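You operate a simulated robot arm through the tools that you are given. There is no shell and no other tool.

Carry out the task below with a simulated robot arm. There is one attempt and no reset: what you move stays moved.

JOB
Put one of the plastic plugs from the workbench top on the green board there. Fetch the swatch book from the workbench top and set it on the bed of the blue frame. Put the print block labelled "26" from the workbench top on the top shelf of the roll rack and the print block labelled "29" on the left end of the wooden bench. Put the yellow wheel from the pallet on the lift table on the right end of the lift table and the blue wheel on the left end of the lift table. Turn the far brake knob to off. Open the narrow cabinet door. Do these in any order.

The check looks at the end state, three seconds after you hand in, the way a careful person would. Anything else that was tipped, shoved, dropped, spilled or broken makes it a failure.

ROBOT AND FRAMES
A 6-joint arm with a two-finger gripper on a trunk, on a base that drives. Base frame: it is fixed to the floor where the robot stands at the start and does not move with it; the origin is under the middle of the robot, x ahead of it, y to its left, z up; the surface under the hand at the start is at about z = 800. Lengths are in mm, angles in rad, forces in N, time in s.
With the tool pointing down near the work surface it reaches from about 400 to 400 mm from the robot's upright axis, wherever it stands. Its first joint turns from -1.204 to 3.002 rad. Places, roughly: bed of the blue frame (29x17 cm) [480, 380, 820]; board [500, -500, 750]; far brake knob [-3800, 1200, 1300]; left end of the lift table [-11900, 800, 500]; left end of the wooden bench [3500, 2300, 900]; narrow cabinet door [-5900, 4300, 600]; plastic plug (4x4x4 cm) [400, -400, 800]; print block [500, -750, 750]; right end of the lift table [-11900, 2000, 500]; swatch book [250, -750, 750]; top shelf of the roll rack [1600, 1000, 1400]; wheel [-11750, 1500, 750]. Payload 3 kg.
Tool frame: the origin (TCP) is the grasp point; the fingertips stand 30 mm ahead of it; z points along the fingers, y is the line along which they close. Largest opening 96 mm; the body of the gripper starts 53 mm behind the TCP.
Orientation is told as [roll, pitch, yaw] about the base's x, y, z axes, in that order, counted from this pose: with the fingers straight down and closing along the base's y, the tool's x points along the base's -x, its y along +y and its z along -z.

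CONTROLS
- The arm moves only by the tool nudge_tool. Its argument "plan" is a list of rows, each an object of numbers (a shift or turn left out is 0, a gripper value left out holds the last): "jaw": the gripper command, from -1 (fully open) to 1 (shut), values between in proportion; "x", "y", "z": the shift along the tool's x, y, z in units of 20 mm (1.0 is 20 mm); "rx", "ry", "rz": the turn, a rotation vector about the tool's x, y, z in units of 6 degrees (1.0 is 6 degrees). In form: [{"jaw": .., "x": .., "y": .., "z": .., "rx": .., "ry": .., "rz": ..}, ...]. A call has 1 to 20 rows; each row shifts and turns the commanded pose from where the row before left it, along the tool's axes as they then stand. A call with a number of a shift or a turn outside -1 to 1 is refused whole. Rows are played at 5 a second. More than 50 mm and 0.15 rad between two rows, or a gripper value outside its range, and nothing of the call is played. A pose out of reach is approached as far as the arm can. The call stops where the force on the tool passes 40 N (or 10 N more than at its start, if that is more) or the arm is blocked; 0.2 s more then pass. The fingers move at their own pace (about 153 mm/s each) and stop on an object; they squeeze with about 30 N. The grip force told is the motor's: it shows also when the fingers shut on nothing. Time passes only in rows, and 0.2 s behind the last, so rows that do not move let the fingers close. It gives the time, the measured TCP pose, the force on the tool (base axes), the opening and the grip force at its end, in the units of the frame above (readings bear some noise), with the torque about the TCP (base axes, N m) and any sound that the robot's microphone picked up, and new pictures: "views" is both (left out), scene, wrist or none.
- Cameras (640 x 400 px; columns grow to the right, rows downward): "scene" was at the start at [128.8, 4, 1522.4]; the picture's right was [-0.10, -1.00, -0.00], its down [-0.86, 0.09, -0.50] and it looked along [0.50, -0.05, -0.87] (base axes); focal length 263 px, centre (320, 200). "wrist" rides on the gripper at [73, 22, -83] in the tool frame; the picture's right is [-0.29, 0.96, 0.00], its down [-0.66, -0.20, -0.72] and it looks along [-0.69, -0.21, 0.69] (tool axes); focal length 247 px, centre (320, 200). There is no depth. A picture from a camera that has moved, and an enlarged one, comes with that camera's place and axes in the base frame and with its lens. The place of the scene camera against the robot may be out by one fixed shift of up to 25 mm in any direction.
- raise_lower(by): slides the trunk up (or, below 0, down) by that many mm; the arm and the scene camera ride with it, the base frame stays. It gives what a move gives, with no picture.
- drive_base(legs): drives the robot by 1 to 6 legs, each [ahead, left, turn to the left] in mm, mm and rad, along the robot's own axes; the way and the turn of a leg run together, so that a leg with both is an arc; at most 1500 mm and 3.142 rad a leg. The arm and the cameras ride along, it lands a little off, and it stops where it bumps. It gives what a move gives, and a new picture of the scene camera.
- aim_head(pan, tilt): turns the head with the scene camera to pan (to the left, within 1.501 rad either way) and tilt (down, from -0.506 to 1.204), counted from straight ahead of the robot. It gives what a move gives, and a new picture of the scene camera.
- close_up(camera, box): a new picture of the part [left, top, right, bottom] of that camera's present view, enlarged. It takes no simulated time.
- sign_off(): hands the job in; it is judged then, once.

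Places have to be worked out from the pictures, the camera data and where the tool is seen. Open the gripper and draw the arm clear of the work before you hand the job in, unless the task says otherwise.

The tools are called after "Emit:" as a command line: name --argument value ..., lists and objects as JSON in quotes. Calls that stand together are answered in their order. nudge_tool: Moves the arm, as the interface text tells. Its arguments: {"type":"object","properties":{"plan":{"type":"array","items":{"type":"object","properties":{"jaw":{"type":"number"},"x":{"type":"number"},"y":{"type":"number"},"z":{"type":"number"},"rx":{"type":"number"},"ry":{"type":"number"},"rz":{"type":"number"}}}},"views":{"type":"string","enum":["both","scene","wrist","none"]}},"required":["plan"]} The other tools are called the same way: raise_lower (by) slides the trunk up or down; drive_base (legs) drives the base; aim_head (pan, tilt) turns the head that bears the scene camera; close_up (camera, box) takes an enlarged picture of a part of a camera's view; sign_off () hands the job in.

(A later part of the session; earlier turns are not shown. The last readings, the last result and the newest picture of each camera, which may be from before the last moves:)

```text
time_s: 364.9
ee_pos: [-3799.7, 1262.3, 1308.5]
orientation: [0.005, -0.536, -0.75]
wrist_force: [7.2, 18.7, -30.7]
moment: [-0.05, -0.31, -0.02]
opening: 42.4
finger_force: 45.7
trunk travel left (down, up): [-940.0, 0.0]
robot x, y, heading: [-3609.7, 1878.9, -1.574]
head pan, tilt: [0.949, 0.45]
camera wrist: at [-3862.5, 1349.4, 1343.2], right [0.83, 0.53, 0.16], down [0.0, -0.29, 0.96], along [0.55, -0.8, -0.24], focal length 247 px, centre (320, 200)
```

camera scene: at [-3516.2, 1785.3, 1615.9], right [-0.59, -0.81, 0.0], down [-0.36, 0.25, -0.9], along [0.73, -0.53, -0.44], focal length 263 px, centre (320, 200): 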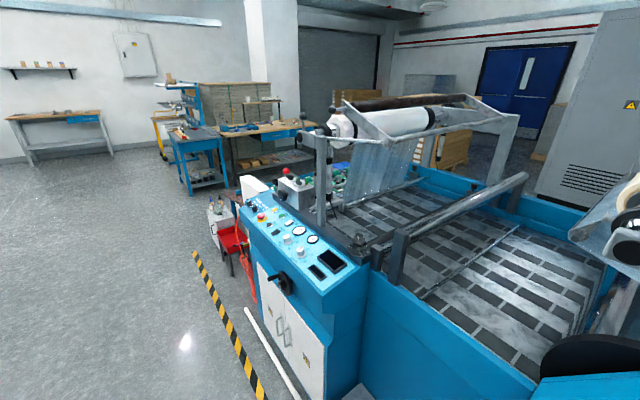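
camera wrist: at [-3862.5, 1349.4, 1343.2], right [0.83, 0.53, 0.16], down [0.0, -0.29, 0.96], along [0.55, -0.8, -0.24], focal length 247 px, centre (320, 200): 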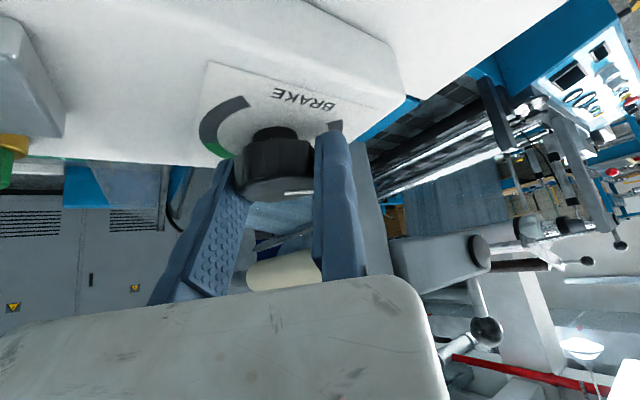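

Rotated another 36°. I'll relieve the load slightly and turn the last 18–20°, watching for the end stop.

Emit:
nudge_tool --plan '[{"x": 0.1, "z": 0.03}, {"x": 0.091, "y": -0.065, "z": -0.055, "rx": -0.517, "rz": -0.856}, {"x": 0.091, "y": -0.065, "z": -0.055, "rx": -0.517, "rz": -0.856}, {}]' --views "wrist"

```text
time_s: 365.9
ee_pos: [-3804.6, 1265.2, 1309.0]
orientation: [0.005, -0.539, -0.538]
wrist_force: [11.0, 17.0, -24.8]
moment: [0.46, 0.67, 0.14]
opening: 42.6
finger_force: 45.1
trunk travel left (down, up): [-940.0, 0.0]
robot x, y, heading: [-3613.2, 1877.4, -1.58]
head pan, tilt: [0.949, 0.45]
camera wrist: at [-3883.8, 1336.2, 1343.0], right [0.7, 0.69, 0.15], down [0.06, -0.28, 0.96], along [0.71, -0.67, -0.24], focal length 247 px, centre (320, 200)
```

wrist: 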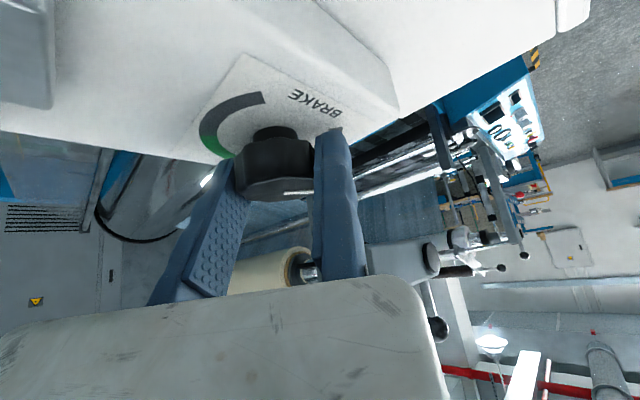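

Emit:
nudge_tool --plan '[{"x": 0.091, "y": -0.065, "z": -0.055, "rx": -0.517, "rz": -0.856}, {"x": 0.091, "y": -0.065, "z": -0.055, "rx": -0.517, "rz": -0.856}, {}]' --views "wrist"

```text
time_s: 366.7
ee_pos: [-3809.2, 1264.5, 1308.1]
orientation: [-0.012, -0.546, -0.326]
wrist_force: [-0.9, -28.3, 25.8]
moment: [-0.71, 0.03, -0.22]
opening: 42.8
finger_force: 44.9
out of reach, approached as far as the arm can: row 2
trunk travel left (down, up): [-940.0, 0.0]
robot x, y, heading: [-3609.2, 1870.0, -1.578]
head pan, tilt: [0.949, 0.45]
camera wrist: at [-3901.8, 1320.1, 1341.2], right [0.55, 0.82, 0.14], down [0.12, -0.24, 0.96], along [0.83, -0.51, -0.23], focal length 247 px, centre (320, 200)
```

wrist: 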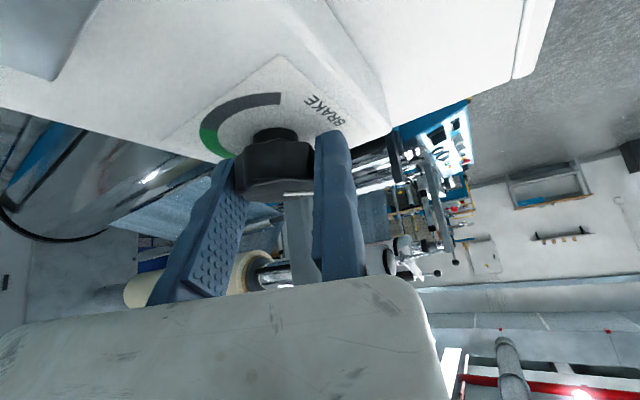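

The knob has turned about 60° in this stroke. I'll release, rise and orbit back to inspect the pointer.

Emit:
nudge_tool --plan '[{"jaw": -0.3}, {}, {"y": 0.2}, {"x": -0.5, "z": -0.85}, {"x": -0.5, "z": -0.85}, {"x": -0.5, "z": -0.85}, {"x": -0.097, "y": 0.055, "z": 0.058, "rx": 0.517, "rz": 0.856}, {"x": -0.097, "y": 0.055, "z": 0.058, "rx": 0.517, "rz": 0.856}, {"x": -0.097, "y": 0.055, "z": 0.058, "rx": 0.517, "rz": 0.856}, {"x": -0.097, "y": 0.055, "z": 0.058, "rx": 0.517, "rz": 0.856}, {"x": -0.097, "y": 0.055, "z": 0.058, "rx": 0.517, "rz": 0.856}, {"x": -0.097, "y": 0.055, "z": 0.058, "rx": 0.517, "rz": 0.856}, {"x": -0.097, "y": 0.055, "z": 0.058, "rx": 0.517, "rz": 0.856}, {"x": -0.097, "y": 0.055, "z": 0.058, "rx": 0.517, "rz": 0.856}, {"x": -0.097, "y": 0.055, "z": 0.058, "rx": 0.517, "rz": 0.856}, {"x": -0.097, "y": 0.055, "z": 0.058, "rx": 0.517, "rz": 0.856}, {}]' --views "wrist"

Emit:
close_up --camera "wrist" --box '[160, 0, 400, 150]'

```text
time_s: 370.3
ee_pos: [-3799.6, 1218.0, 1381.2]
orientation: [0.003, -0.539, -1.378]
wrist_force: [-0.9, 0.2, 0.8]
moment: [-0.01, 0.0, 0.0]
opening: 62.3
finger_force: 0.0
out of reach, approached as far as the arm can: row 6, 7, 8, 9, 10, 11, 12, 13, 14, 15
trunk travel left (down, up): [-940.0, 0.0]
robot x, y, heading: [-3608.3, 1876.9, -1.579]
head pan, tilt: [0.949, 0.45]
camera wrist: at [-3797.1, 1325.1, 1415.6], right [0.99, -0.06, 0.15], down [-0.16, -0.23, 0.96], along [-0.03, -0.97, -0.24], focal length 247 px, centre (320, 200)
```

wrist: 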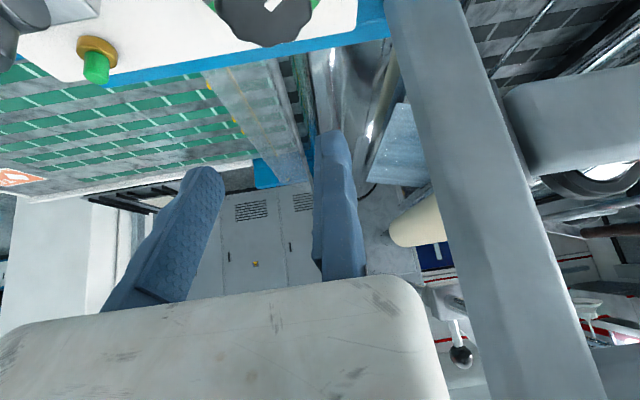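

```text
2.67 times, centred on (280, 75) of wrist
camera zoom: at [-3797.1, 1325.1, 1415.6], right [0.99, -0.06, 0.15], down [-0.16, -0.23, 0.96], along [-0.03, -0.97, -0.24], focal length 659 px, centre (427, 533)
```

zoom: 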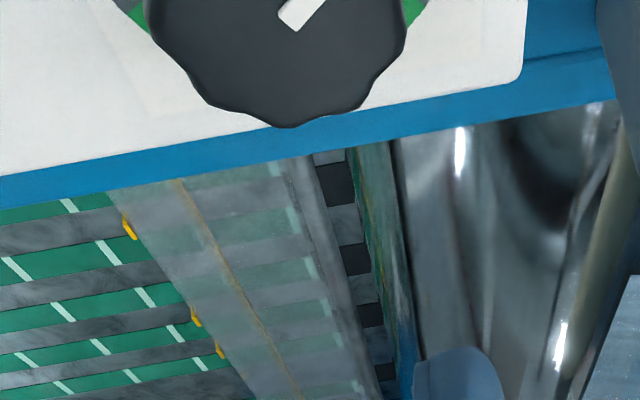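

The pointer has swung round toward the front-left end. I'll back the base off and shift so the head can see the dial and lever.

Emit:
drive_base --legs '[[-150, 0, 0], [0, -315, 0], [130, 0, 0]]'

Emit:
aim_head --pan 0.2 --tilt 0.6

```text
time_s: 374.2
ee_pos: [-4119.2, 1247.1, 1382.7]
orientation: [0.002, -0.541, -1.384]
wrist_force: [-0.1, 0.9, 0.2]
moment: [0.0, -0.03, 0.04]
opening: 62.5
finger_force: 0.0
trunk travel left (down, up): [-940.0, 0.0]
robot x, y, heading: [-3925.9, 1903.7, -1.585]
head pan, tilt: [0.949, 0.45]
camera scene: at [-3839.2, 1810.9, 1616.5], right [-0.59, -0.81, 0.0], down [-0.35, 0.26, -0.9], along [0.72, -0.53, -0.43], focal length 263 px, centre (320, 200)
```

scene: 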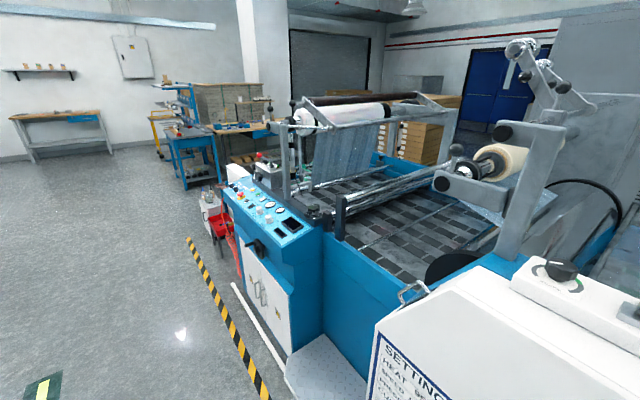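

```text
time_s: 375.3
ee_pos: [-4119.3, 1245.2, 1382.0]
orientation: [0.002, -0.539, -1.384]
wrist_force: [-0.8, 0.1, 0.7]
moment: [-0.02, -0.04, -0.01]
opening: 62.6
finger_force: 0.0
trunk travel left (down, up): [-940.0, 0.0]
robot x, y, heading: [-3925.1, 1902.7, -1.587]
head pan, tilt: [0.201, 0.6]
camera scene: at [-3896.2, 1776.4, 1602.8], right [-0.98, -0.19, 0.0], down [-0.11, 0.55, -0.83], along [0.15, -0.81, -0.56], focal length 263 px, centre (320, 200)
```

scene: 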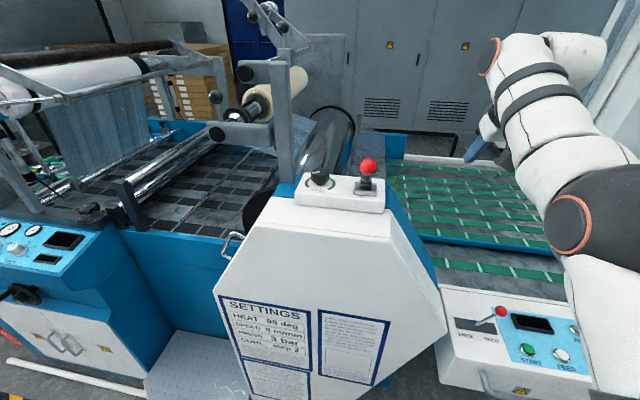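

Emit:
close_up --camera "scene" --box '[285, 145, 395, 215]'

Emit:
close_up --camera "scene" --box '[293, 162, 349, 197]'

```text
5.71 times, centred on (340, 180) of scene
camera zoom: at [-3896.2, 1776.4, 1602.8], right [-0.98, -0.19, 0.0], down [-0.11, 0.55, -0.83], along [0.15, -0.81, -0.56], focal length 1505 px, centre (206, 314)
```

zoom: 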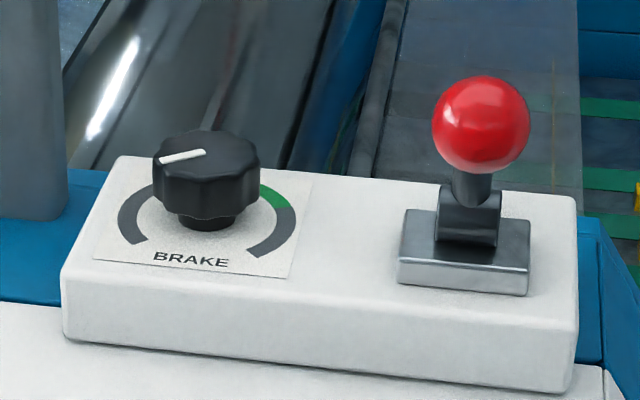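

```text
11.43 times, centred on (321, 180) of scene
camera zoom: at [-3896.2, 1776.4, 1602.8], right [-0.98, -0.19, 0.0], down [-0.11, 0.55, -0.83], along [0.15, -0.81, -0.56], focal length 3010 px, centre (309, 434)
```

zoom: 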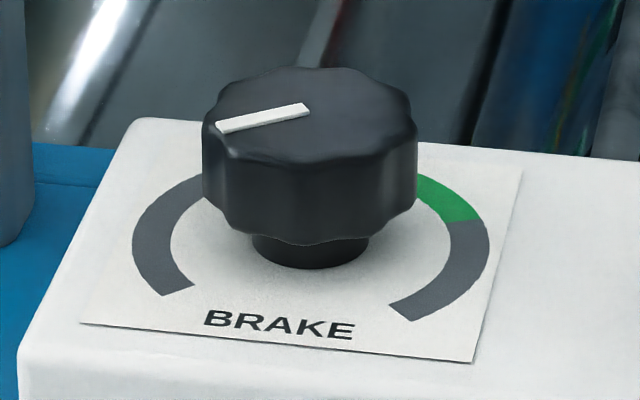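

The pointer reads about −122°, roughly 16° short of the arc's end, and the lever is undisturbed. I'll go back for a final short stroke to the stop.

Emit:
nudge_tool --plan '[{"x": 0.6, "z": -0.35}, {"x": 0.6, "z": -0.35}, {}]' --views "none"

Emit:
drive_base --legs '[[-130, 0, 0], [0, 317, 0.005], [120, 0, 0]]'

Emit:
nudge_tool --plan '[{}]' --views "wrist"

```text
time_s: 376.1
ee_pos: [-4123.9, 1272.5, 1380.3]
orientation: [0.002, -0.538, -1.383]
wrist_force: [-0.9, 0.0, 0.2]
moment: [-0.01, 0.06, 0.01]
opening: 62.3
finger_force: 0.0
out of reach, approached as far as the arm can: row 1
trunk travel left (down, up): [-940.0, 0.0]
robot x, y, heading: [-3922.3, 1902.1, -1.585]
head pan, tilt: [0.201, 0.6]
```

```text
time_s: 380.0
ee_pos: [-3796.7, 1279.8, 1381.3]
orientation: [0.002, -0.54, -1.383]
wrist_force: [0.6, 0.0, -0.3]
moment: [-0.01, 0.0, -0.01]
opening: 62.4
finger_force: 0.0
trunk travel left (down, up): [-940.0, 0.0]
robot x, y, heading: [-3597.1, 1910.9, -1.584]
head pan, tilt: [0.201, 0.6]
camera scene: at [-3568.0, 1783.6, 1603.0], right [-0.98, -0.19, 0.0], down [-0.11, 0.55, -0.83], along [0.15, -0.81, -0.56], focal length 263 px, centre (320, 200)
```

scene: 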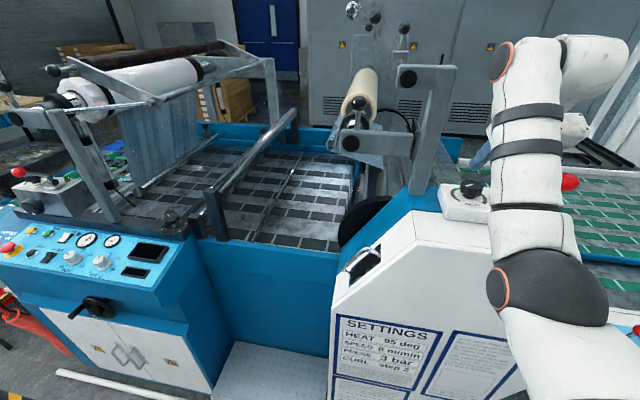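

```text
time_s: 380.4
ee_pos: [-3796.8, 1277.3, 1380.9]
orientation: [0.002, -0.541, -1.387]
wrist_force: [-0.3, 0.0, 0.1]
moment: [0.0, -0.02, -0.04]
opening: 62.4
finger_force: 0.1
trunk travel left (down, up): [-940.0, 0.0]
robot x, y, heading: [-3597.9, 1910.7, -1.581]
head pan, tilt: [0.201, 0.6]
camera wrist: at [-3794.7, 1385.1, 1414.9], right [0.99, -0.07, 0.15], down [-0.16, -0.23, 0.96], along [-0.03, -0.97, -0.24], focal length 247 px, centre (320, 200)
```

wrist: 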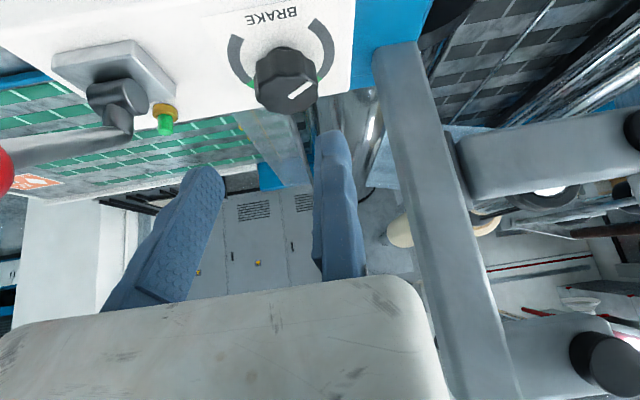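

Emit:
drive_base --legs '[[27, 0, 0]]'

Emit:
nudge_tool --plan '[{"x": 0.45, "z": 0.8, "y": 0.15}, {"x": 0.45, "z": 0.75}, {"x": 0.45, "z": 0.75}, {}]' --views "wrist"

```text
time_s: 381.2
ee_pos: [-3796.0, 1257.2, 1384.2]
orientation: [0.001, -0.546, -1.385]
wrist_force: [0.3, 0.6, 0.9]
moment: [-0.05, 0.0, 0.0]
opening: 62.3
finger_force: 0.1
trunk travel left (down, up): [-940.0, 0.0]
robot x, y, heading: [-3598.0, 1879.7, -1.584]
head pan, tilt: [0.201, 0.6]
camera scene: at [-3568.9, 1761.9, 1603.5], right [-0.98, -0.19, 0.0], down [-0.1, 0.55, -0.83], along [0.15, -0.81, -0.56], focal length 263 px, centre (320, 200)
```

scene: 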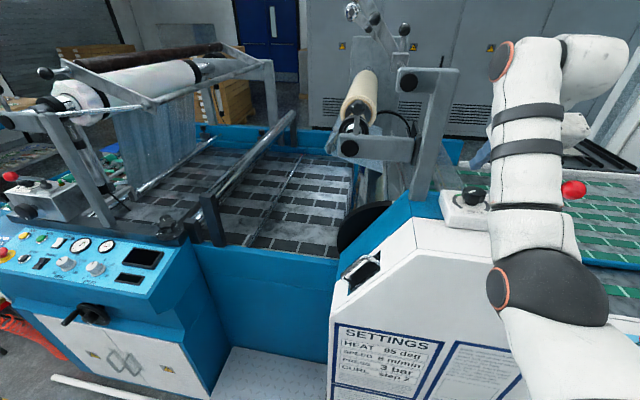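

```text
time_s: 382.2
ee_pos: [-3794.2, 1250.7, 1337.7]
orientation: [-0.005, -0.567, -1.383]
wrist_force: [-1.4, 2.2, 10.0]
moment: [0.03, -0.05, -0.03]
opening: 62.5
finger_force: 0.1
trunk travel left (down, up): [-940.0, 0.0]
robot x, y, heading: [-3594.2, 1881.9, -1.589]
head pan, tilt: [0.201, 0.6]
stopped in row 4: the force on the tool passed its limit at 43 N (the readings are from after the stop); the commanded pose is now the measured one
camera wrist: at [-3791.3, 1359.2, 1368.6], right [0.99, -0.07, 0.15], down [-0.16, -0.2, 0.97], along [-0.04, -0.98, -0.21], focal length 247 px, centre (320, 200)
```

wrist: 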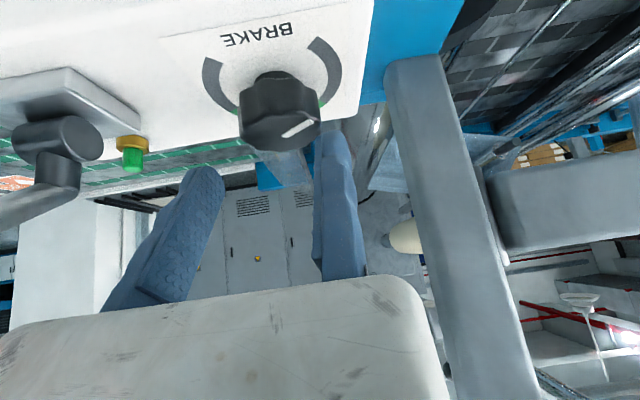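

The fixed finger landed on the cap's edge and stopped. I'll lift 20 mm, shift 7 mm toward +x and descend again.

Emit:
nudge_tool --plan '[{"x": -0.5, "z": -0.85, "ry": 0.15}, {"y": 0.36}, {}]' --views "none"

Emit:
nudge_tool --plan '[{"x": 0.4, "z": 0.65}, {"x": 0.4, "z": 0.65}, {"x": 0.38, "z": 0.65}, {}]' --views "wrist"

```text
time_s: 383.0
ee_pos: [-3788.3, 1249.8, 1353.6]
orientation: [-0.003, -0.544, -1.385]
wrist_force: [1.0, -0.5, -0.1]
moment: [0.02, 0.01, 0.0]
opening: 62.4
finger_force: 0.0
trunk travel left (down, up): [-940.0, 0.0]
robot x, y, heading: [-3595.2, 1878.6, -1.584]
head pan, tilt: [0.201, 0.6]
```

```text
time_s: 384.0
ee_pos: [-3788.9, 1249.3, 1308.2]
orientation: [-0.003, -0.545, -1.386]
wrist_force: [0.7, 0.8, -0.1]
moment: [-0.02, -0.01, -0.01]
opening: 62.5
finger_force: 0.1
trunk travel left (down, up): [-940.0, 0.0]
robot x, y, heading: [-3596.9, 1877.9, -1.587]
head pan, tilt: [0.201, 0.6]
camera wrist: at [-3785.6, 1357.7, 1342.1], right [0.99, -0.07, 0.15], down [-0.16, -0.22, 0.96], along [-0.04, -0.97, -0.23], focal length 247 px, centre (320, 200)
```

wrist: 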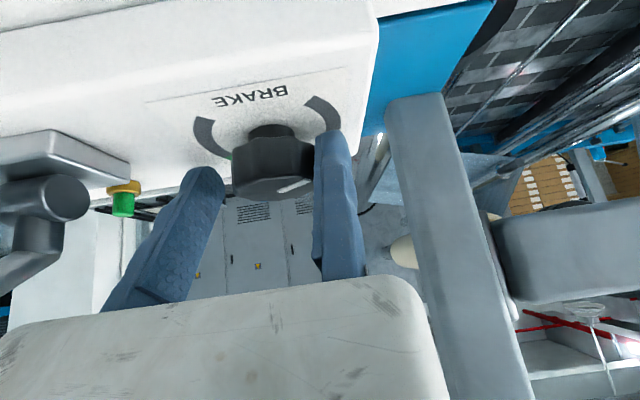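

I'm in position again. I'll grip and turn in two small steps, checking the load for a stop.

Emit:
nudge_tool --plan '[{"jaw": 1}, {}, {}, {"y": -0.1}, {"x": 0.091, "y": -0.065, "z": -0.055, "rx": -0.517, "rz": -0.856}, {"x": 0.091, "y": -0.065, "z": -0.055, "rx": -0.517, "rz": -0.856}, {}]' --views "wrist"

Emit:
nudge_tool --plan '[{"x": 0.091, "y": -0.065, "z": -0.055, "rx": -0.517, "rz": -0.856}, {}]' --views "wrist"

```text
time_s: 385.6
ee_pos: [-3792.7, 1254.4, 1308.3]
orientation: [-0.005, -0.544, -1.174]
wrist_force: [5.4, 2.0, -2.7]
moment: [-0.48, -0.72, -0.48]
opening: 42.6
finger_force: 44.9
trunk travel left (down, up): [-940.0, 0.0]
robot x, y, heading: [-3598.7, 1880.7, -1.585]
head pan, tilt: [0.201, 0.6]
camera wrist: at [-3811.3, 1359.5, 1342.1], right [0.98, 0.14, 0.15], down [-0.11, -0.25, 0.96], along [0.17, -0.96, -0.23], focal length 247 px, centre (320, 200)
```

wrist: 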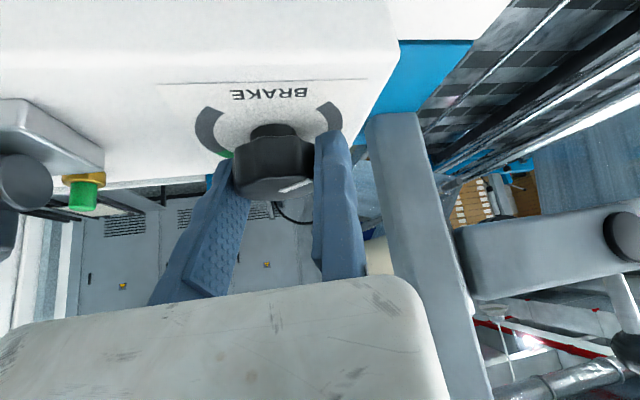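

```text
time_s: 386.2
ee_pos: [-3793.1, 1253.7, 1309.4]
orientation: [-0.006, -0.542, -1.066]
wrist_force: [7.1, 0.2, -1.5]
moment: [-0.33, -0.98, -0.17]
opening: 41.7
finger_force: 44.2
trunk travel left (down, up): [-940.0, 0.0]
robot x, y, heading: [-3596.9, 1878.3, -1.588]
head pan, tilt: [0.201, 0.6]
camera wrist: at [-3823.3, 1357.0, 1342.1], right [0.96, 0.24, 0.15], down [-0.08, -0.26, 0.96], along [0.27, -0.93, -0.23], focal length 247 px, centre (320, 200)
```

wrist: 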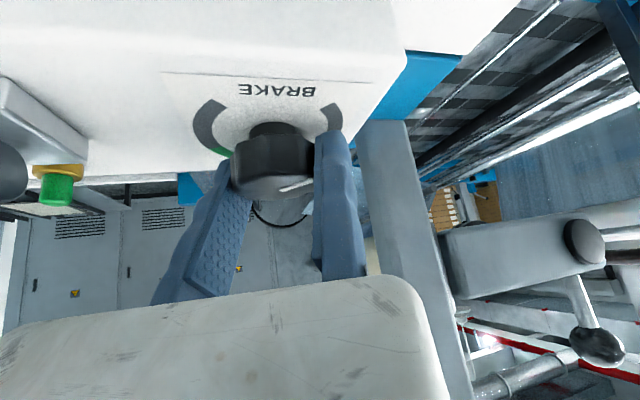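

A reaction torque appeared and then the fingers slipped, which suggests the end stop. I'll release, rise and check the dial from the head again.

Emit:
nudge_tool --plan '[{"jaw": -0.3}, {}, {"y": 0.2}, {"x": -0.5, "z": -0.85}, {"x": -0.5, "z": -0.85}, {"x": -0.5, "z": -0.85}, {"x": -0.5, "z": -0.85}, {"rx": 0.517, "rz": 0.856}, {"rx": 0.517, "rz": 0.856}, {"rx": 0.517, "rz": 0.856}, {}]' --views "wrist"

Emit:
drive_base --legs '[[-180, 0, 0], [0, -315, 0], [150, 0, 0]]'

Emit:
close_up --camera "scene" --box '[285, 145, 395, 215]'

```text
time_s: 388.6
ee_pos: [-3793.2, 1256.5, 1386.6]
orientation: [-0.004, -0.544, -1.386]
wrist_force: [-0.8, -0.5, 0.9]
moment: [0.02, 0.0, -0.01]
opening: 62.6
finger_force: 0.1
trunk travel left (down, up): [-940.0, 0.0]
robot x, y, heading: [-3598.1, 1883.5, -1.583]
head pan, tilt: [0.201, 0.6]
camera wrist: at [-3789.9, 1363.3, 1420.5], right [0.99, -0.07, 0.15], down [-0.16, -0.22, 0.96], along [-0.04, -0.97, -0.23], focal length 247 px, centre (320, 200)
```

wrist: 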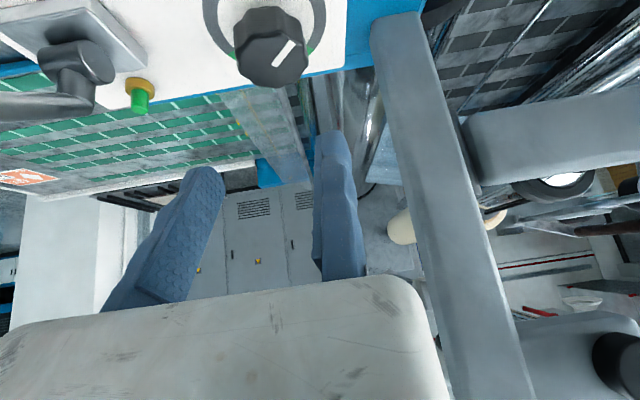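

```text
time_s: 392.8
ee_pos: [-4110.7, 1298.6, 1388.1]
orientation: [-0.003, -0.548, -1.389]
wrist_force: [-0.6, -0.3, 0.0]
moment: [-0.01, 0.04, -0.03]
opening: 62.5
finger_force: 0.0
trunk travel left (down, up): [-940.0, 0.0]
robot x, y, heading: [-3909.5, 1920.5, -1.587]
head pan, tilt: [0.201, 0.6]
camera scene: at [-3883.0, 1795.4, 1603.1], right [-0.98, -0.18, 0.0], down [-0.1, 0.55, -0.83], along [0.15, -0.81, -0.56], focal length 263 px, centre (320, 200)
```

scene: 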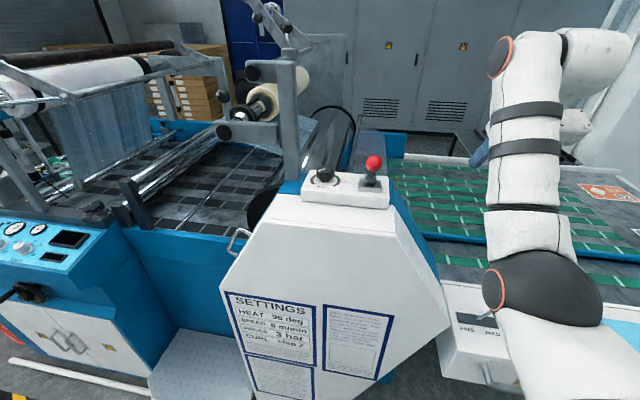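

```text
5.71 times, centred on (340, 180) of scene
camera zoom: at [-3883.0, 1795.4, 1603.1], right [-0.98, -0.18, 0.0], down [-0.1, 0.55, -0.83], along [0.15, -0.81, -0.56], focal length 1505 px, centre (206, 314)
```

zoom: 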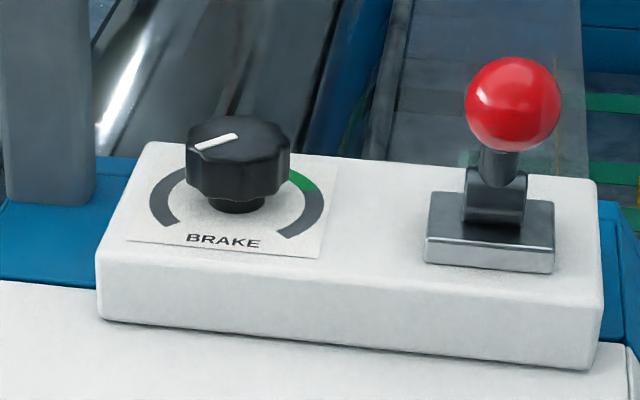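

Emit:
close_up --camera "scene" --box '[300, 156, 348, 186]'

```text
13.33 times, centred on (324, 171) of scene
camera zoom: at [-3883.0, 1795.4, 1603.1], right [-0.98, -0.18, 0.0], down [-0.1, 0.55, -0.83], along [0.15, -0.81, -0.56], focal length 3511 px, centre (267, 587)
```

zoom: 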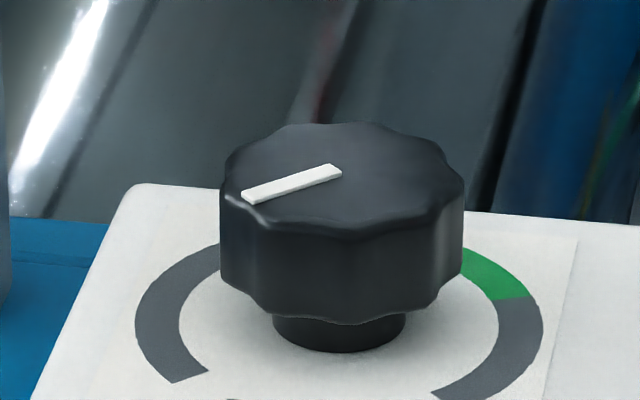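

The pointer is at about −134°, aligned with the counter-clockwise end of the arc, so the brake is off. Now I'll back out and head to the narrow cabinet door near [−5900, 4300].

Emit:
drive_base --legs '[[-700, 0, 0.016], [0, -900, 0], [0, -900, 0]]'

Emit:
aim_head --pan -1.5 --tilt 0.3

```text
time_s: 405.4
ee_pos: [-5920.4, 2030.6, 1387.2]
orientation: [-0.004, -0.545, -1.395]
wrist_force: [0.8, 0.0, -1.0]
moment: [0.0, 0.03, 0.02]
opening: 62.2
finger_force: 0.1
trunk travel left (down, up): [-940.0, 0.0]
robot x, y, heading: [-5714.5, 2655.3, -1.604]
head pan, tilt: [0.201, 0.6]
camera scene: at [-5689.6, 2525.4, 1602.7], right [-0.98, -0.17, 0.0], down [-0.1, 0.56, -0.82], along [0.14, -0.81, -0.57], focal length 263 px, centre (320, 200)
```

scene: 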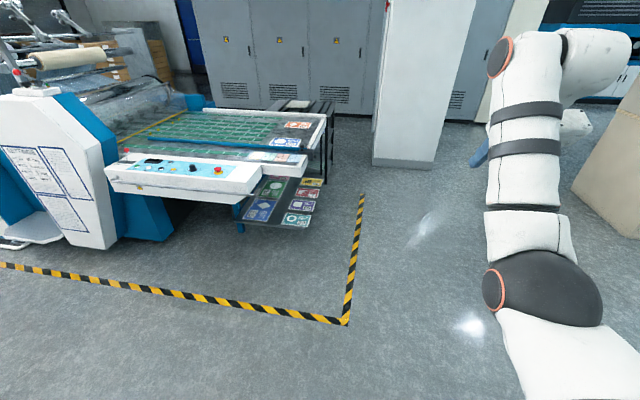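

```text
time_s: 407.2
ee_pos: [-5921.2, 2030.3, 1387.2]
orientation: [-0.004, -0.545, -1.397]
wrist_force: [1.0, 0.2, -0.4]
moment: [0.02, 0.0, 0.01]
opening: 62.6
finger_force: 0.0
trunk travel left (down, up): [-940.0, 0.0]
robot x, y, heading: [-5716.3, 2651.1, -1.598]
head pan, tilt: [-1.499, 0.3]
camera scene: at [-5798.9, 2608.2, 1630.2], right [-0.04, 1.0, 0.0], down [0.3, 0.01, -0.96], along [-0.95, -0.04, -0.3], focal length 263 px, centre (320, 200)
```

scene: 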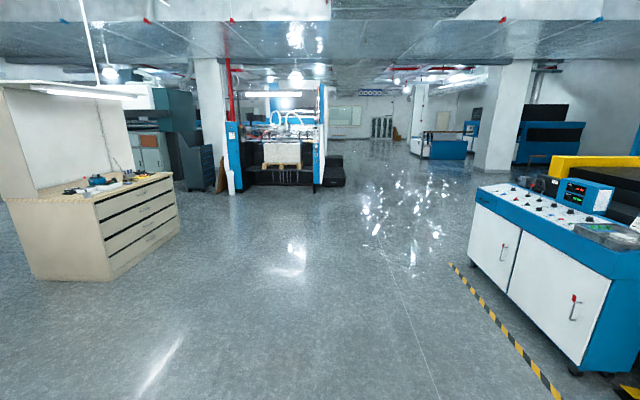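

That console further along is at x≈−8000, so the cabinet at [−5900, 4300] must be behind me. I'll turn around to face +y and look.

Emit:
drive_base --legs '[[0, 0, -1.55], [0, 0, -1.55]]'

Emit:
aim_head --pan 0.2 --tilt 0.45

```text
time_s: 415.0
ee_pos: [-5582.0, 3291.0, 1385.7]
orientation: [-0.005, -0.545, 1.854]
wrist_force: [-0.2, -0.4, 0.0]
moment: [0.03, 0.0, 0.0]
opening: 62.3
finger_force: 0.2
trunk travel left (down, up): [-940.0, 0.0]
robot x, y, heading: [-5718.4, 2656.5, 1.651]
head pan, tilt: [-1.499, 0.3]
camera scene: at [-5616.1, 2726.9, 1630.2], right [0.15, -0.99, 0.0], down [-0.29, -0.05, -0.96], along [0.94, 0.15, -0.3], focal length 263 px, centre (320, 200)
```

scene: 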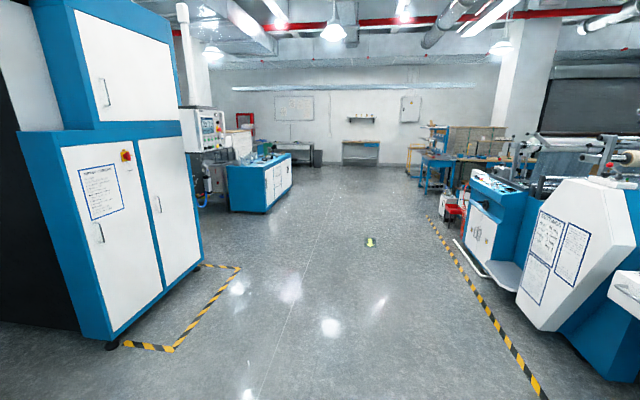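

```text
time_s: 416.7
ee_pos: [-5583.2, 3291.8, 1386.7]
orientation: [-0.003, -0.544, 1.853]
wrist_force: [-1.2, 1.2, -0.8]
moment: [0.02, -0.01, 0.03]
opening: 62.4
finger_force: 0.0
trunk travel left (down, up): [-940.0, 0.0]
robot x, y, heading: [-5718.3, 2651.4, 1.658]
head pan, tilt: [0.201, 0.45]
camera scene: at [-5733.7, 2800.9, 1616.3], right [0.96, 0.28, 0.0], down [0.12, -0.42, -0.9], along [-0.25, 0.86, -0.44], focal length 263 px, centre (320, 200)
```

scene: 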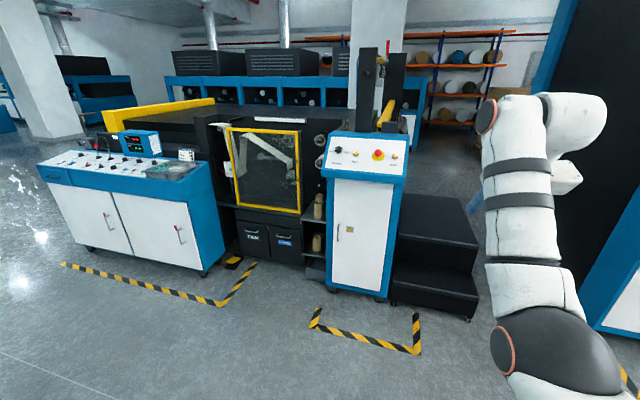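

That's it: the narrow white door under the small control panel, at about [−5870, 4350]. I'll zoom in on its handle and hinges.

Emit:
close_up --camera "scene" --box '[300, 130, 430, 310]'

```text
2.22 times, centred on (365, 220) of scene
camera zoom: at [-5733.7, 2800.9, 1616.3], right [0.96, 0.28, 0.0], down [0.12, -0.42, -0.9], along [-0.25, 0.86, -0.44], focal length 585 px, centre (220, 156)
```

zoom: 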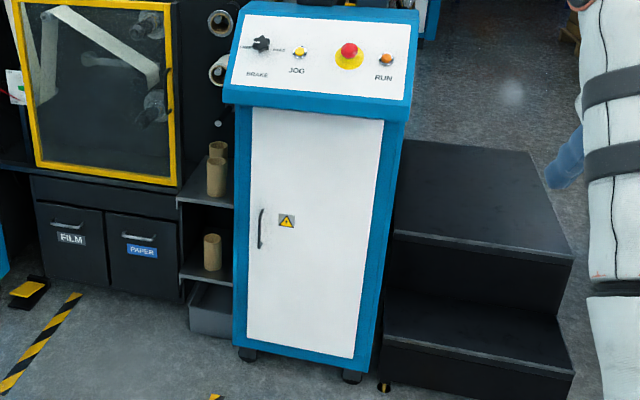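

There's another BRAKE selector on this panel. I'll read its labels in case they clarify "off".

Emit:
close_up --camera "scene" --box '[325, 132, 405, 182]'

Emit:
close_up --camera "scene" --box '[325, 200, 375, 260]'

```text
8.00 times, centred on (365, 157) of scene
camera zoom: at [-5733.7, 2800.9, 1616.3], right [0.96, 0.28, 0.0], down [0.12, -0.42, -0.9], along [-0.25, 0.86, -0.44], focal length 2107 px, centre (-40, 544)
```

zoom: 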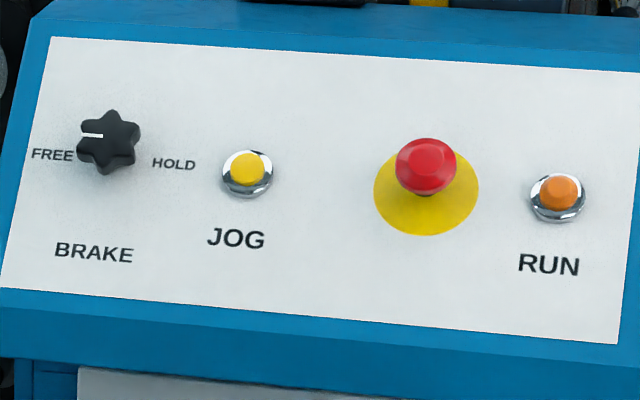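

```text
6.67 times, centred on (350, 230) of scene
camera zoom: at [-5733.7, 2800.9, 1616.3], right [0.96, 0.28, 0.0], down [0.12, -0.42, -0.9], along [-0.25, 0.86, -0.44], focal length 1756 px, centre (120, 0)
```

zoom: 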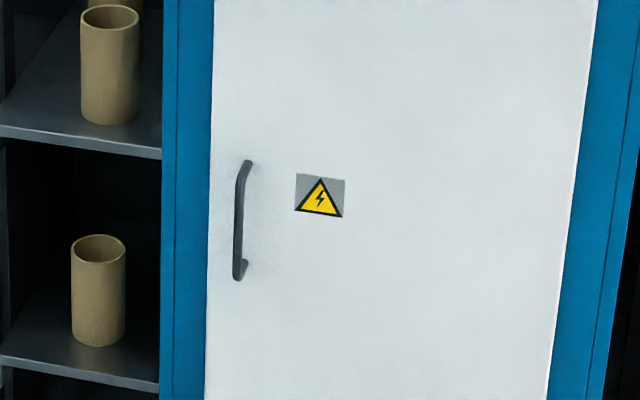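

That brake is already at FREE and is a separate item. The door's vertical bar handle is at about [−6046, 4330, 590], and the hinge side is at x≈−5690. I'll lower the trunk and turn the tool nearly horizontal here in the open.

Emit:
raise_lower --by -650

Emit:
nudge_tool --plan '[{"ry": -1}, {"ry": -1}, {"ry": -1}, {"ry": -1}, {"ry": -1}, {"ry": -1}, {"ry": -1}, {"ry": -1}, {"ry": -0.3}, {}]' --views "scene"

```text
refused: -650 is not a number from -400 to 400
```

```text
time_s: 418.9
ee_pos: [-5581.3, 3291.5, 1386.5]
orientation: [-0.023, -1.416, 1.871]
wrist_force: [0.2, 0.3, -0.1]
moment: [0.03, -0.03, -0.01]
opening: 62.4
finger_force: 0.1
trunk travel left (down, up): [-940.0, 0.0]
robot x, y, heading: [-5719.4, 2648.8, 1.651]
head pan, tilt: [0.201, 0.45]
camera scene: at [-5733.8, 2800.9, 1616.3], right [0.96, 0.28, 0.0], down [0.12, -0.42, -0.9], along [-0.25, 0.86, -0.44], focal length 263 px, centre (320, 200)
```

scene: 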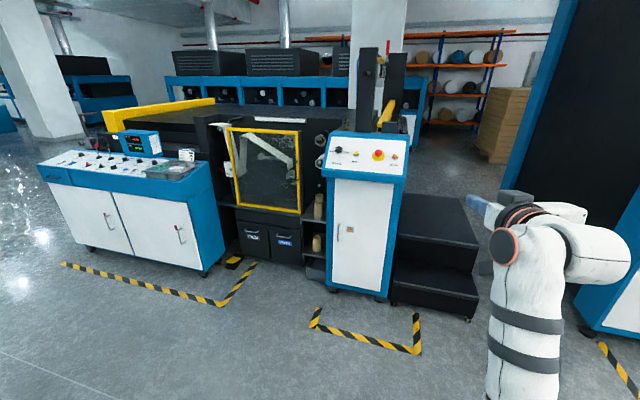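

The tool is horizontal now. I'll lower the trunk in two steps to bring the hand to handle height.

Emit:
raise_lower --by -400

Emit:
raise_lower --by -390

Emit:
aim_head --pan 0.1 --tilt 0.15

```text
time_s: 422.7
ee_pos: [-5581.8, 3292.0, 986.7]
orientation: [-0.02, -1.414, 1.872]
wrist_force: [-0.6, -0.5, 0.2]
moment: [0.01, -0.02, 0.0]
opening: 62.4
finger_force: 0.0
trunk travel left (down, up): [-540.0, 400.0]
robot x, y, heading: [-5718.1, 2649.7, 1.653]
head pan, tilt: [0.201, 0.45]
```

```text
time_s: 426.5
ee_pos: [-5581.5, 3293.5, 597.2]
orientation: [-0.021, -1.414, 1.871]
wrist_force: [-0.4, -0.2, 1.0]
moment: [0.0, -0.02, 0.01]
opening: 62.5
finger_force: 0.0
trunk travel left (down, up): [-150.0, 790.0]
robot x, y, heading: [-5718.9, 2655.1, 1.653]
head pan, tilt: [0.201, 0.45]
```

```text
time_s: 427.3
ee_pos: [-5580.9, 3292.2, 597.1]
orientation: [-0.02, -1.413, 1.87]
wrist_force: [-0.1, -0.5, 0.2]
moment: [-0.02, -0.01, 0.0]
opening: 62.2
finger_force: 0.0
trunk travel left (down, up): [-150.0, 790.0]
robot x, y, heading: [-5712.9, 2650.7, 1.656]
head pan, tilt: [0.099, 0.15]
camera scene: at [-5724.9, 2803.7, 854.1], right [0.98, 0.18, 0.0], down [0.03, -0.15, -0.99], along [-0.18, 0.97, -0.15], focal length 263 px, centre (320, 200)
```

scene: 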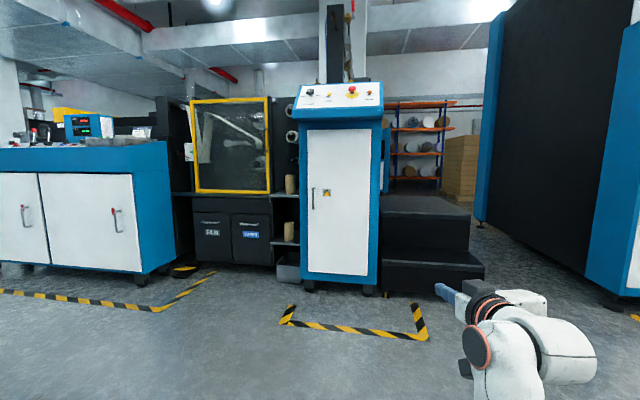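

Emit:
close_up --camera "scene" --box '[290, 120, 390, 290]'

Emit:
close_up --camera "scene" --box '[300, 180, 340, 220]'

```text
2.35 times, centred on (340, 205) of scene
camera zoom: at [-5724.9, 2803.7, 854.1], right [0.98, 0.18, 0.0], down [0.03, -0.15, -0.99], along [-0.18, 0.97, -0.15], focal length 620 px, centre (273, 188)
```

zoom: 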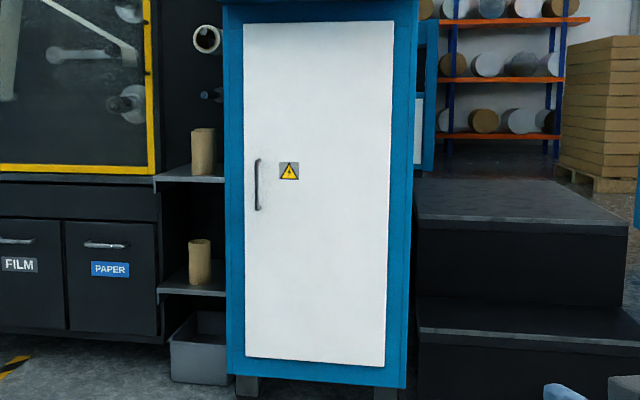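

```text
10.00 times, centred on (320, 200) of scene
camera zoom: at [-5724.9, 2803.7, 854.1], right [0.98, 0.18, 0.0], down [0.03, -0.15, -0.99], along [-0.18, 0.97, -0.15], focal length 2633 px, centre (320, 200)
```

zoom: 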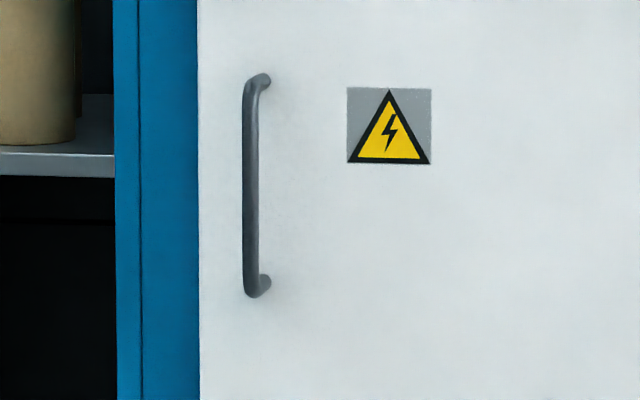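

The handle bar (about 10 mm thick and 128 mm tall) is near [−6032, 4258, 628], standing ~40 mm off the door. I'll square the tool yaw to the robot and drive to in front of it.

Emit:
nudge_tool --plan '[{"rx": 1, "rz": 0.16}, {"rx": 1, "rz": 0.16}, {}]' --views "none"

Emit:
drive_base --legs '[[0, 0, -0.084], [0, 512, 0], [700, 0, 0]]'

Emit:
nudge_tool --plan '[{}]' --views "wrist"

```text
time_s: 428.1
ee_pos: [-5583.0, 3293.2, 595.7]
orientation: [-0.013, -1.416, 1.654]
wrist_force: [-0.3, -0.3, 1.0]
moment: [-0.03, 0.0, 0.0]
opening: 62.4
finger_force: 0.0
trunk travel left (down, up): [-150.0, 790.0]
robot x, y, heading: [-5716.7, 2653.3, 1.654]
head pan, tilt: [0.099, 0.15]
```

```text
time_s: 435.1
ee_pos: [-6017.3, 4000.1, 596.8]
orientation: [-0.018, -1.417, 1.546]
wrist_force: [-0.3, 0.3, 0.5]
moment: [-0.03, -0.01, 0.0]
opening: 62.5
finger_force: 0.1
trunk travel left (down, up): [-150.0, 790.0]
robot x, y, heading: [-6221.0, 3377.3, 1.541]
head pan, tilt: [0.099, 0.15]
camera scene: at [-6214.6, 3530.8, 854.2], right [1.0, 0.07, 0.0], down [0.01, -0.15, -0.99], along [-0.07, 0.99, -0.15], focal length 263 px, centre (320, 200)
```

scene: 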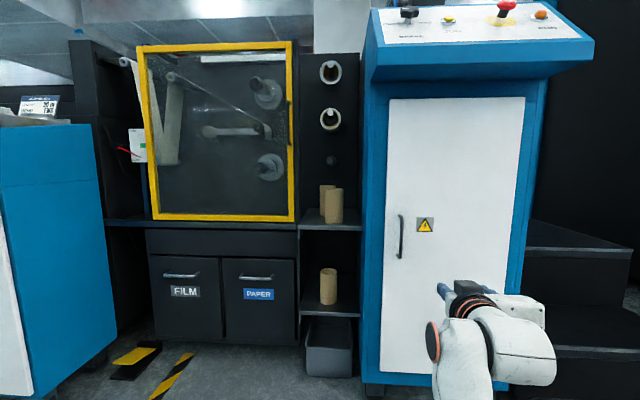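

```text
time_s: 435.5
ee_pos: [-6018.6, 4000.3, 595.8]
orientation: [-0.016, -1.415, 1.544]
wrist_force: [-0.1, 0.5, -0.4]
moment: [0.01, -0.03, 0.01]
opening: 62.4
finger_force: 0.1
trunk travel left (down, up): [-150.0, 790.0]
robot x, y, heading: [-6219.5, 3377.0, 1.541]
head pan, tilt: [0.099, 0.15]
camera wrist: at [-6043.9, 3906.1, 537.0], right [-0.95, 0.09, 0.29], down [0.18, -0.62, 0.77], along [0.24, 0.78, 0.58], focal length 247 px, centre (320, 200)
```

wrist: 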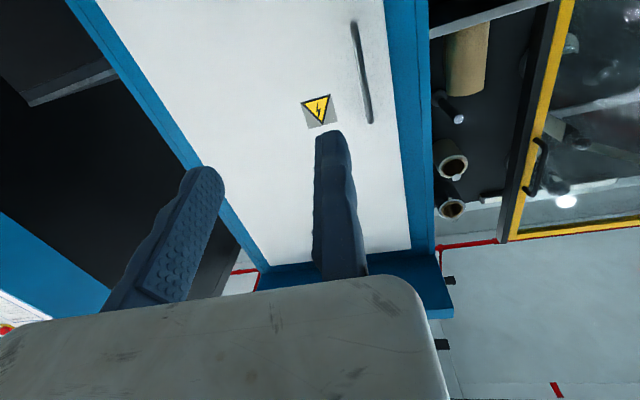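

The wrist view puts the bar at x≈−6048 and z 556–684. I'll shift left 30 mm, raise the trunk 25 mm and advance 130 mm, then re-measure.

Emit:
nudge_tool --plan '[{"y": 0.75}, {"y": 0.75}, {}]' --views "none"

Emit:
raise_lower --by 25

Emit:
drive_base --legs '[[130, 0, 0.03]]'

Emit:
nudge_tool --plan '[{}]' --views "wrist"

```text
time_s: 436.3
ee_pos: [-6047.3, 4002.9, 595.7]
orientation: [-0.019, -1.416, 1.549]
wrist_force: [-0.5, 0.1, -0.3]
moment: [0.01, 0.01, -0.01]
opening: 62.4
finger_force: 0.1
trunk travel left (down, up): [-150.0, 790.0]
robot x, y, heading: [-6220.8, 3378.0, 1.547]
head pan, tilt: [0.099, 0.15]
```

```text
time_s: 437.0
ee_pos: [-6049.1, 4003.6, 620.0]
orientation: [-0.018, -1.416, 1.547]
wrist_force: [-0.1, 0.1, -0.6]
moment: [-0.01, -0.01, -0.01]
opening: 62.5
finger_force: 0.1
trunk travel left (down, up): [-175.0, 765.0]
robot x, y, heading: [-6218.9, 3374.6, 1.543]
head pan, tilt: [0.099, 0.15]
```

```text
time_s: 438.3
ee_pos: [-6066.4, 4134.2, 620.0]
orientation: [-0.017, -1.416, 1.578]
wrist_force: [-0.3, -0.5, 0.7]
moment: [-0.01, -0.01, 0.01]
opening: 62.5
finger_force: 0.1
trunk travel left (down, up): [-175.0, 765.0]
robot x, y, heading: [-6221.2, 3505.4, 1.578]
head pan, tilt: [0.099, 0.15]
camera scene: at [-6217.7, 3657.6, 879.2], right [0.99, 0.1, 0.0], down [0.02, -0.15, -0.99], along [-0.1, 0.98, -0.15], focal length 263 px, centre (320, 200)
```

scene: 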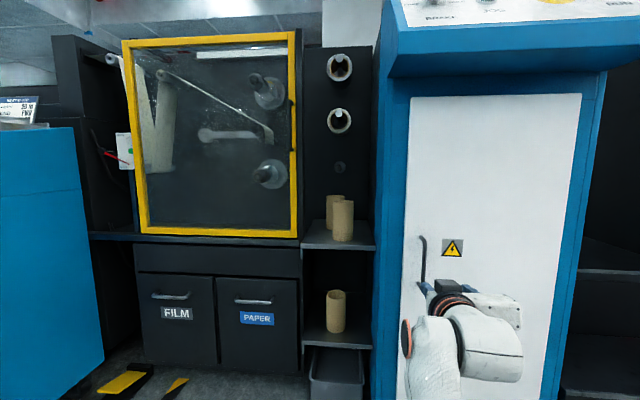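

```text
time_s: 438.7
ee_pos: [-6068.1, 4134.7, 619.8]
orientation: [-0.021, -1.416, 1.581]
wrist_force: [-0.1, -0.3, 0.1]
moment: [0.01, 0.04, -0.01]
opening: 62.1
finger_force: 0.0
trunk travel left (down, up): [-175.0, 765.0]
robot x, y, heading: [-6221.8, 3501.6, 1.579]
head pan, tilt: [0.099, 0.15]
camera wrist: at [-6090.0, 4040.1, 561.5], right [-0.96, 0.05, 0.29], down [0.2, -0.61, 0.77], along [0.22, 0.79, 0.58], focal length 247 px, centre (320, 200)
```

wrist: 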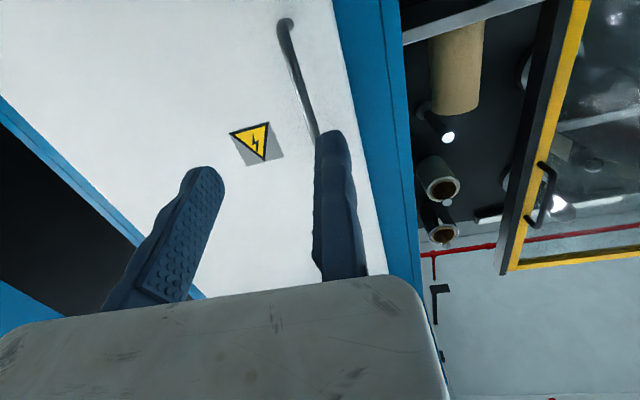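

Two views agree that the bar is at [−6048, 4275], z≈556–690. I'll shift 10 mm right and drive 105 mm forward.

Emit:
nudge_tool --plan '[{"y": -0.5}, {}]' --views "none"

Emit:
drive_base --legs '[[105, 0, 0]]'

Emit:
nudge_tool --plan '[{}]' --views "wrist"

```text
time_s: 439.3
ee_pos: [-6057.4, 4132.6, 621.8]
orientation: [-0.016, -1.415, 1.579]
wrist_force: [0.0, -0.1, -0.7]
moment: [0.0, 0.0, 0.0]
opening: 62.4
finger_force: 0.1
trunk travel left (down, up): [-175.0, 765.0]
robot x, y, heading: [-6217.7, 3506.3, 1.578]
head pan, tilt: [0.099, 0.15]
```

```text
time_s: 440.5
ee_pos: [-6059.6, 4241.0, 620.8]
orientation: [-0.018, -1.416, 1.585]
wrist_force: [-0.3, -0.5, -0.4]
moment: [0.01, 0.02, -0.02]
opening: 62.4
finger_force: 0.1
trunk travel left (down, up): [-175.0, 765.0]
robot x, y, heading: [-6222.3, 3610.9, 1.578]
head pan, tilt: [0.099, 0.15]
camera scene: at [-6218.8, 3763.9, 879.2], right [0.99, 0.11, 0.0], down [0.02, -0.15, -0.99], along [-0.11, 0.98, -0.15], focal length 263 px, centre (320, 200)
```

scene: 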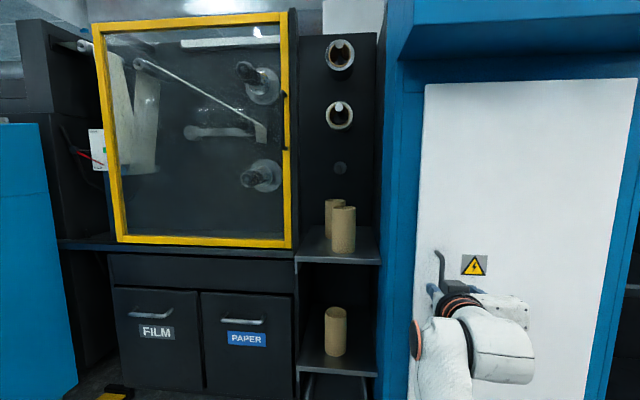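

```text
time_s: 440.9
ee_pos: [-6060.2, 4239.8, 620.0]
orientation: [-0.018, -1.416, 1.583]
wrist_force: [-0.2, 0.0, -0.8]
moment: [-0.03, 0.0, 0.01]
opening: 62.2
finger_force: 0.1
trunk travel left (down, up): [-175.0, 765.0]
robot x, y, heading: [-6224.7, 3610.5, 1.579]
head pan, tilt: [0.099, 0.15]
camera wrist: at [-6082.5, 4145.4, 561.6], right [-0.96, 0.05, 0.29], down [0.2, -0.61, 0.77], along [0.21, 0.79, 0.58], focal length 247 px, centre (320, 200)
```

wrist: 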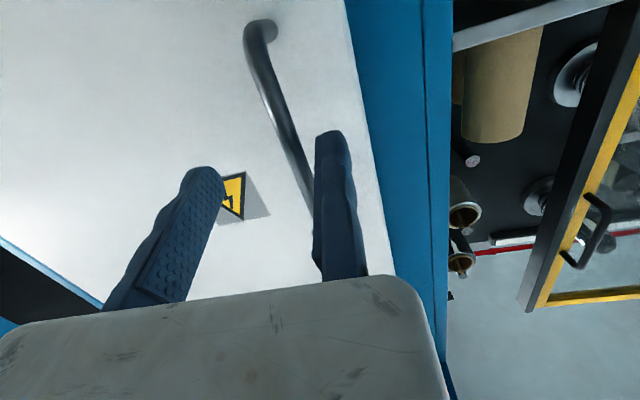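

The bar is just inside the fixed finger. I'll move 25 mm forward and close on it.

Emit:
nudge_tool --plan '[{"z": 0.62, "x": -0.1}, {"z": 0.62, "x": -0.1}, {}, {"jaw": 1}, {}, {}, {}]' --views "wrist"

```text
time_s: 442.6
ee_pos: [-6051.5, 4265.9, 619.5]
orientation: [-0.041, -1.415, 1.594]
wrist_force: [11.3, 2.1, -2.2]
moment: [0.36, 0.45, -0.05]
opening: 9.8
finger_force: 43.0
trunk travel left (down, up): [-175.0, 765.0]
robot x, y, heading: [-6223.5, 3609.7, 1.572]
head pan, tilt: [0.099, 0.15]
stopped in row 7: the force on the tool passed its limit at 41 N (the readings are from after the stop); the commanded pose is now the measured one
camera wrist: at [-6075.6, 4170.5, 560.8], right [-0.96, 0.06, 0.28], down [0.19, -0.62, 0.77], along [0.22, 0.79, 0.58], focal length 247 px, centre (320, 200)
```

wrist: 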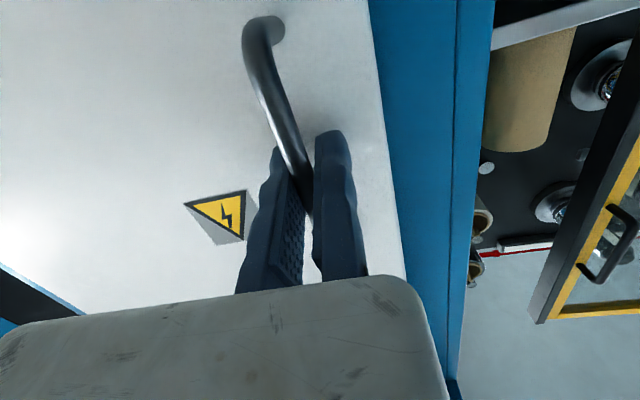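

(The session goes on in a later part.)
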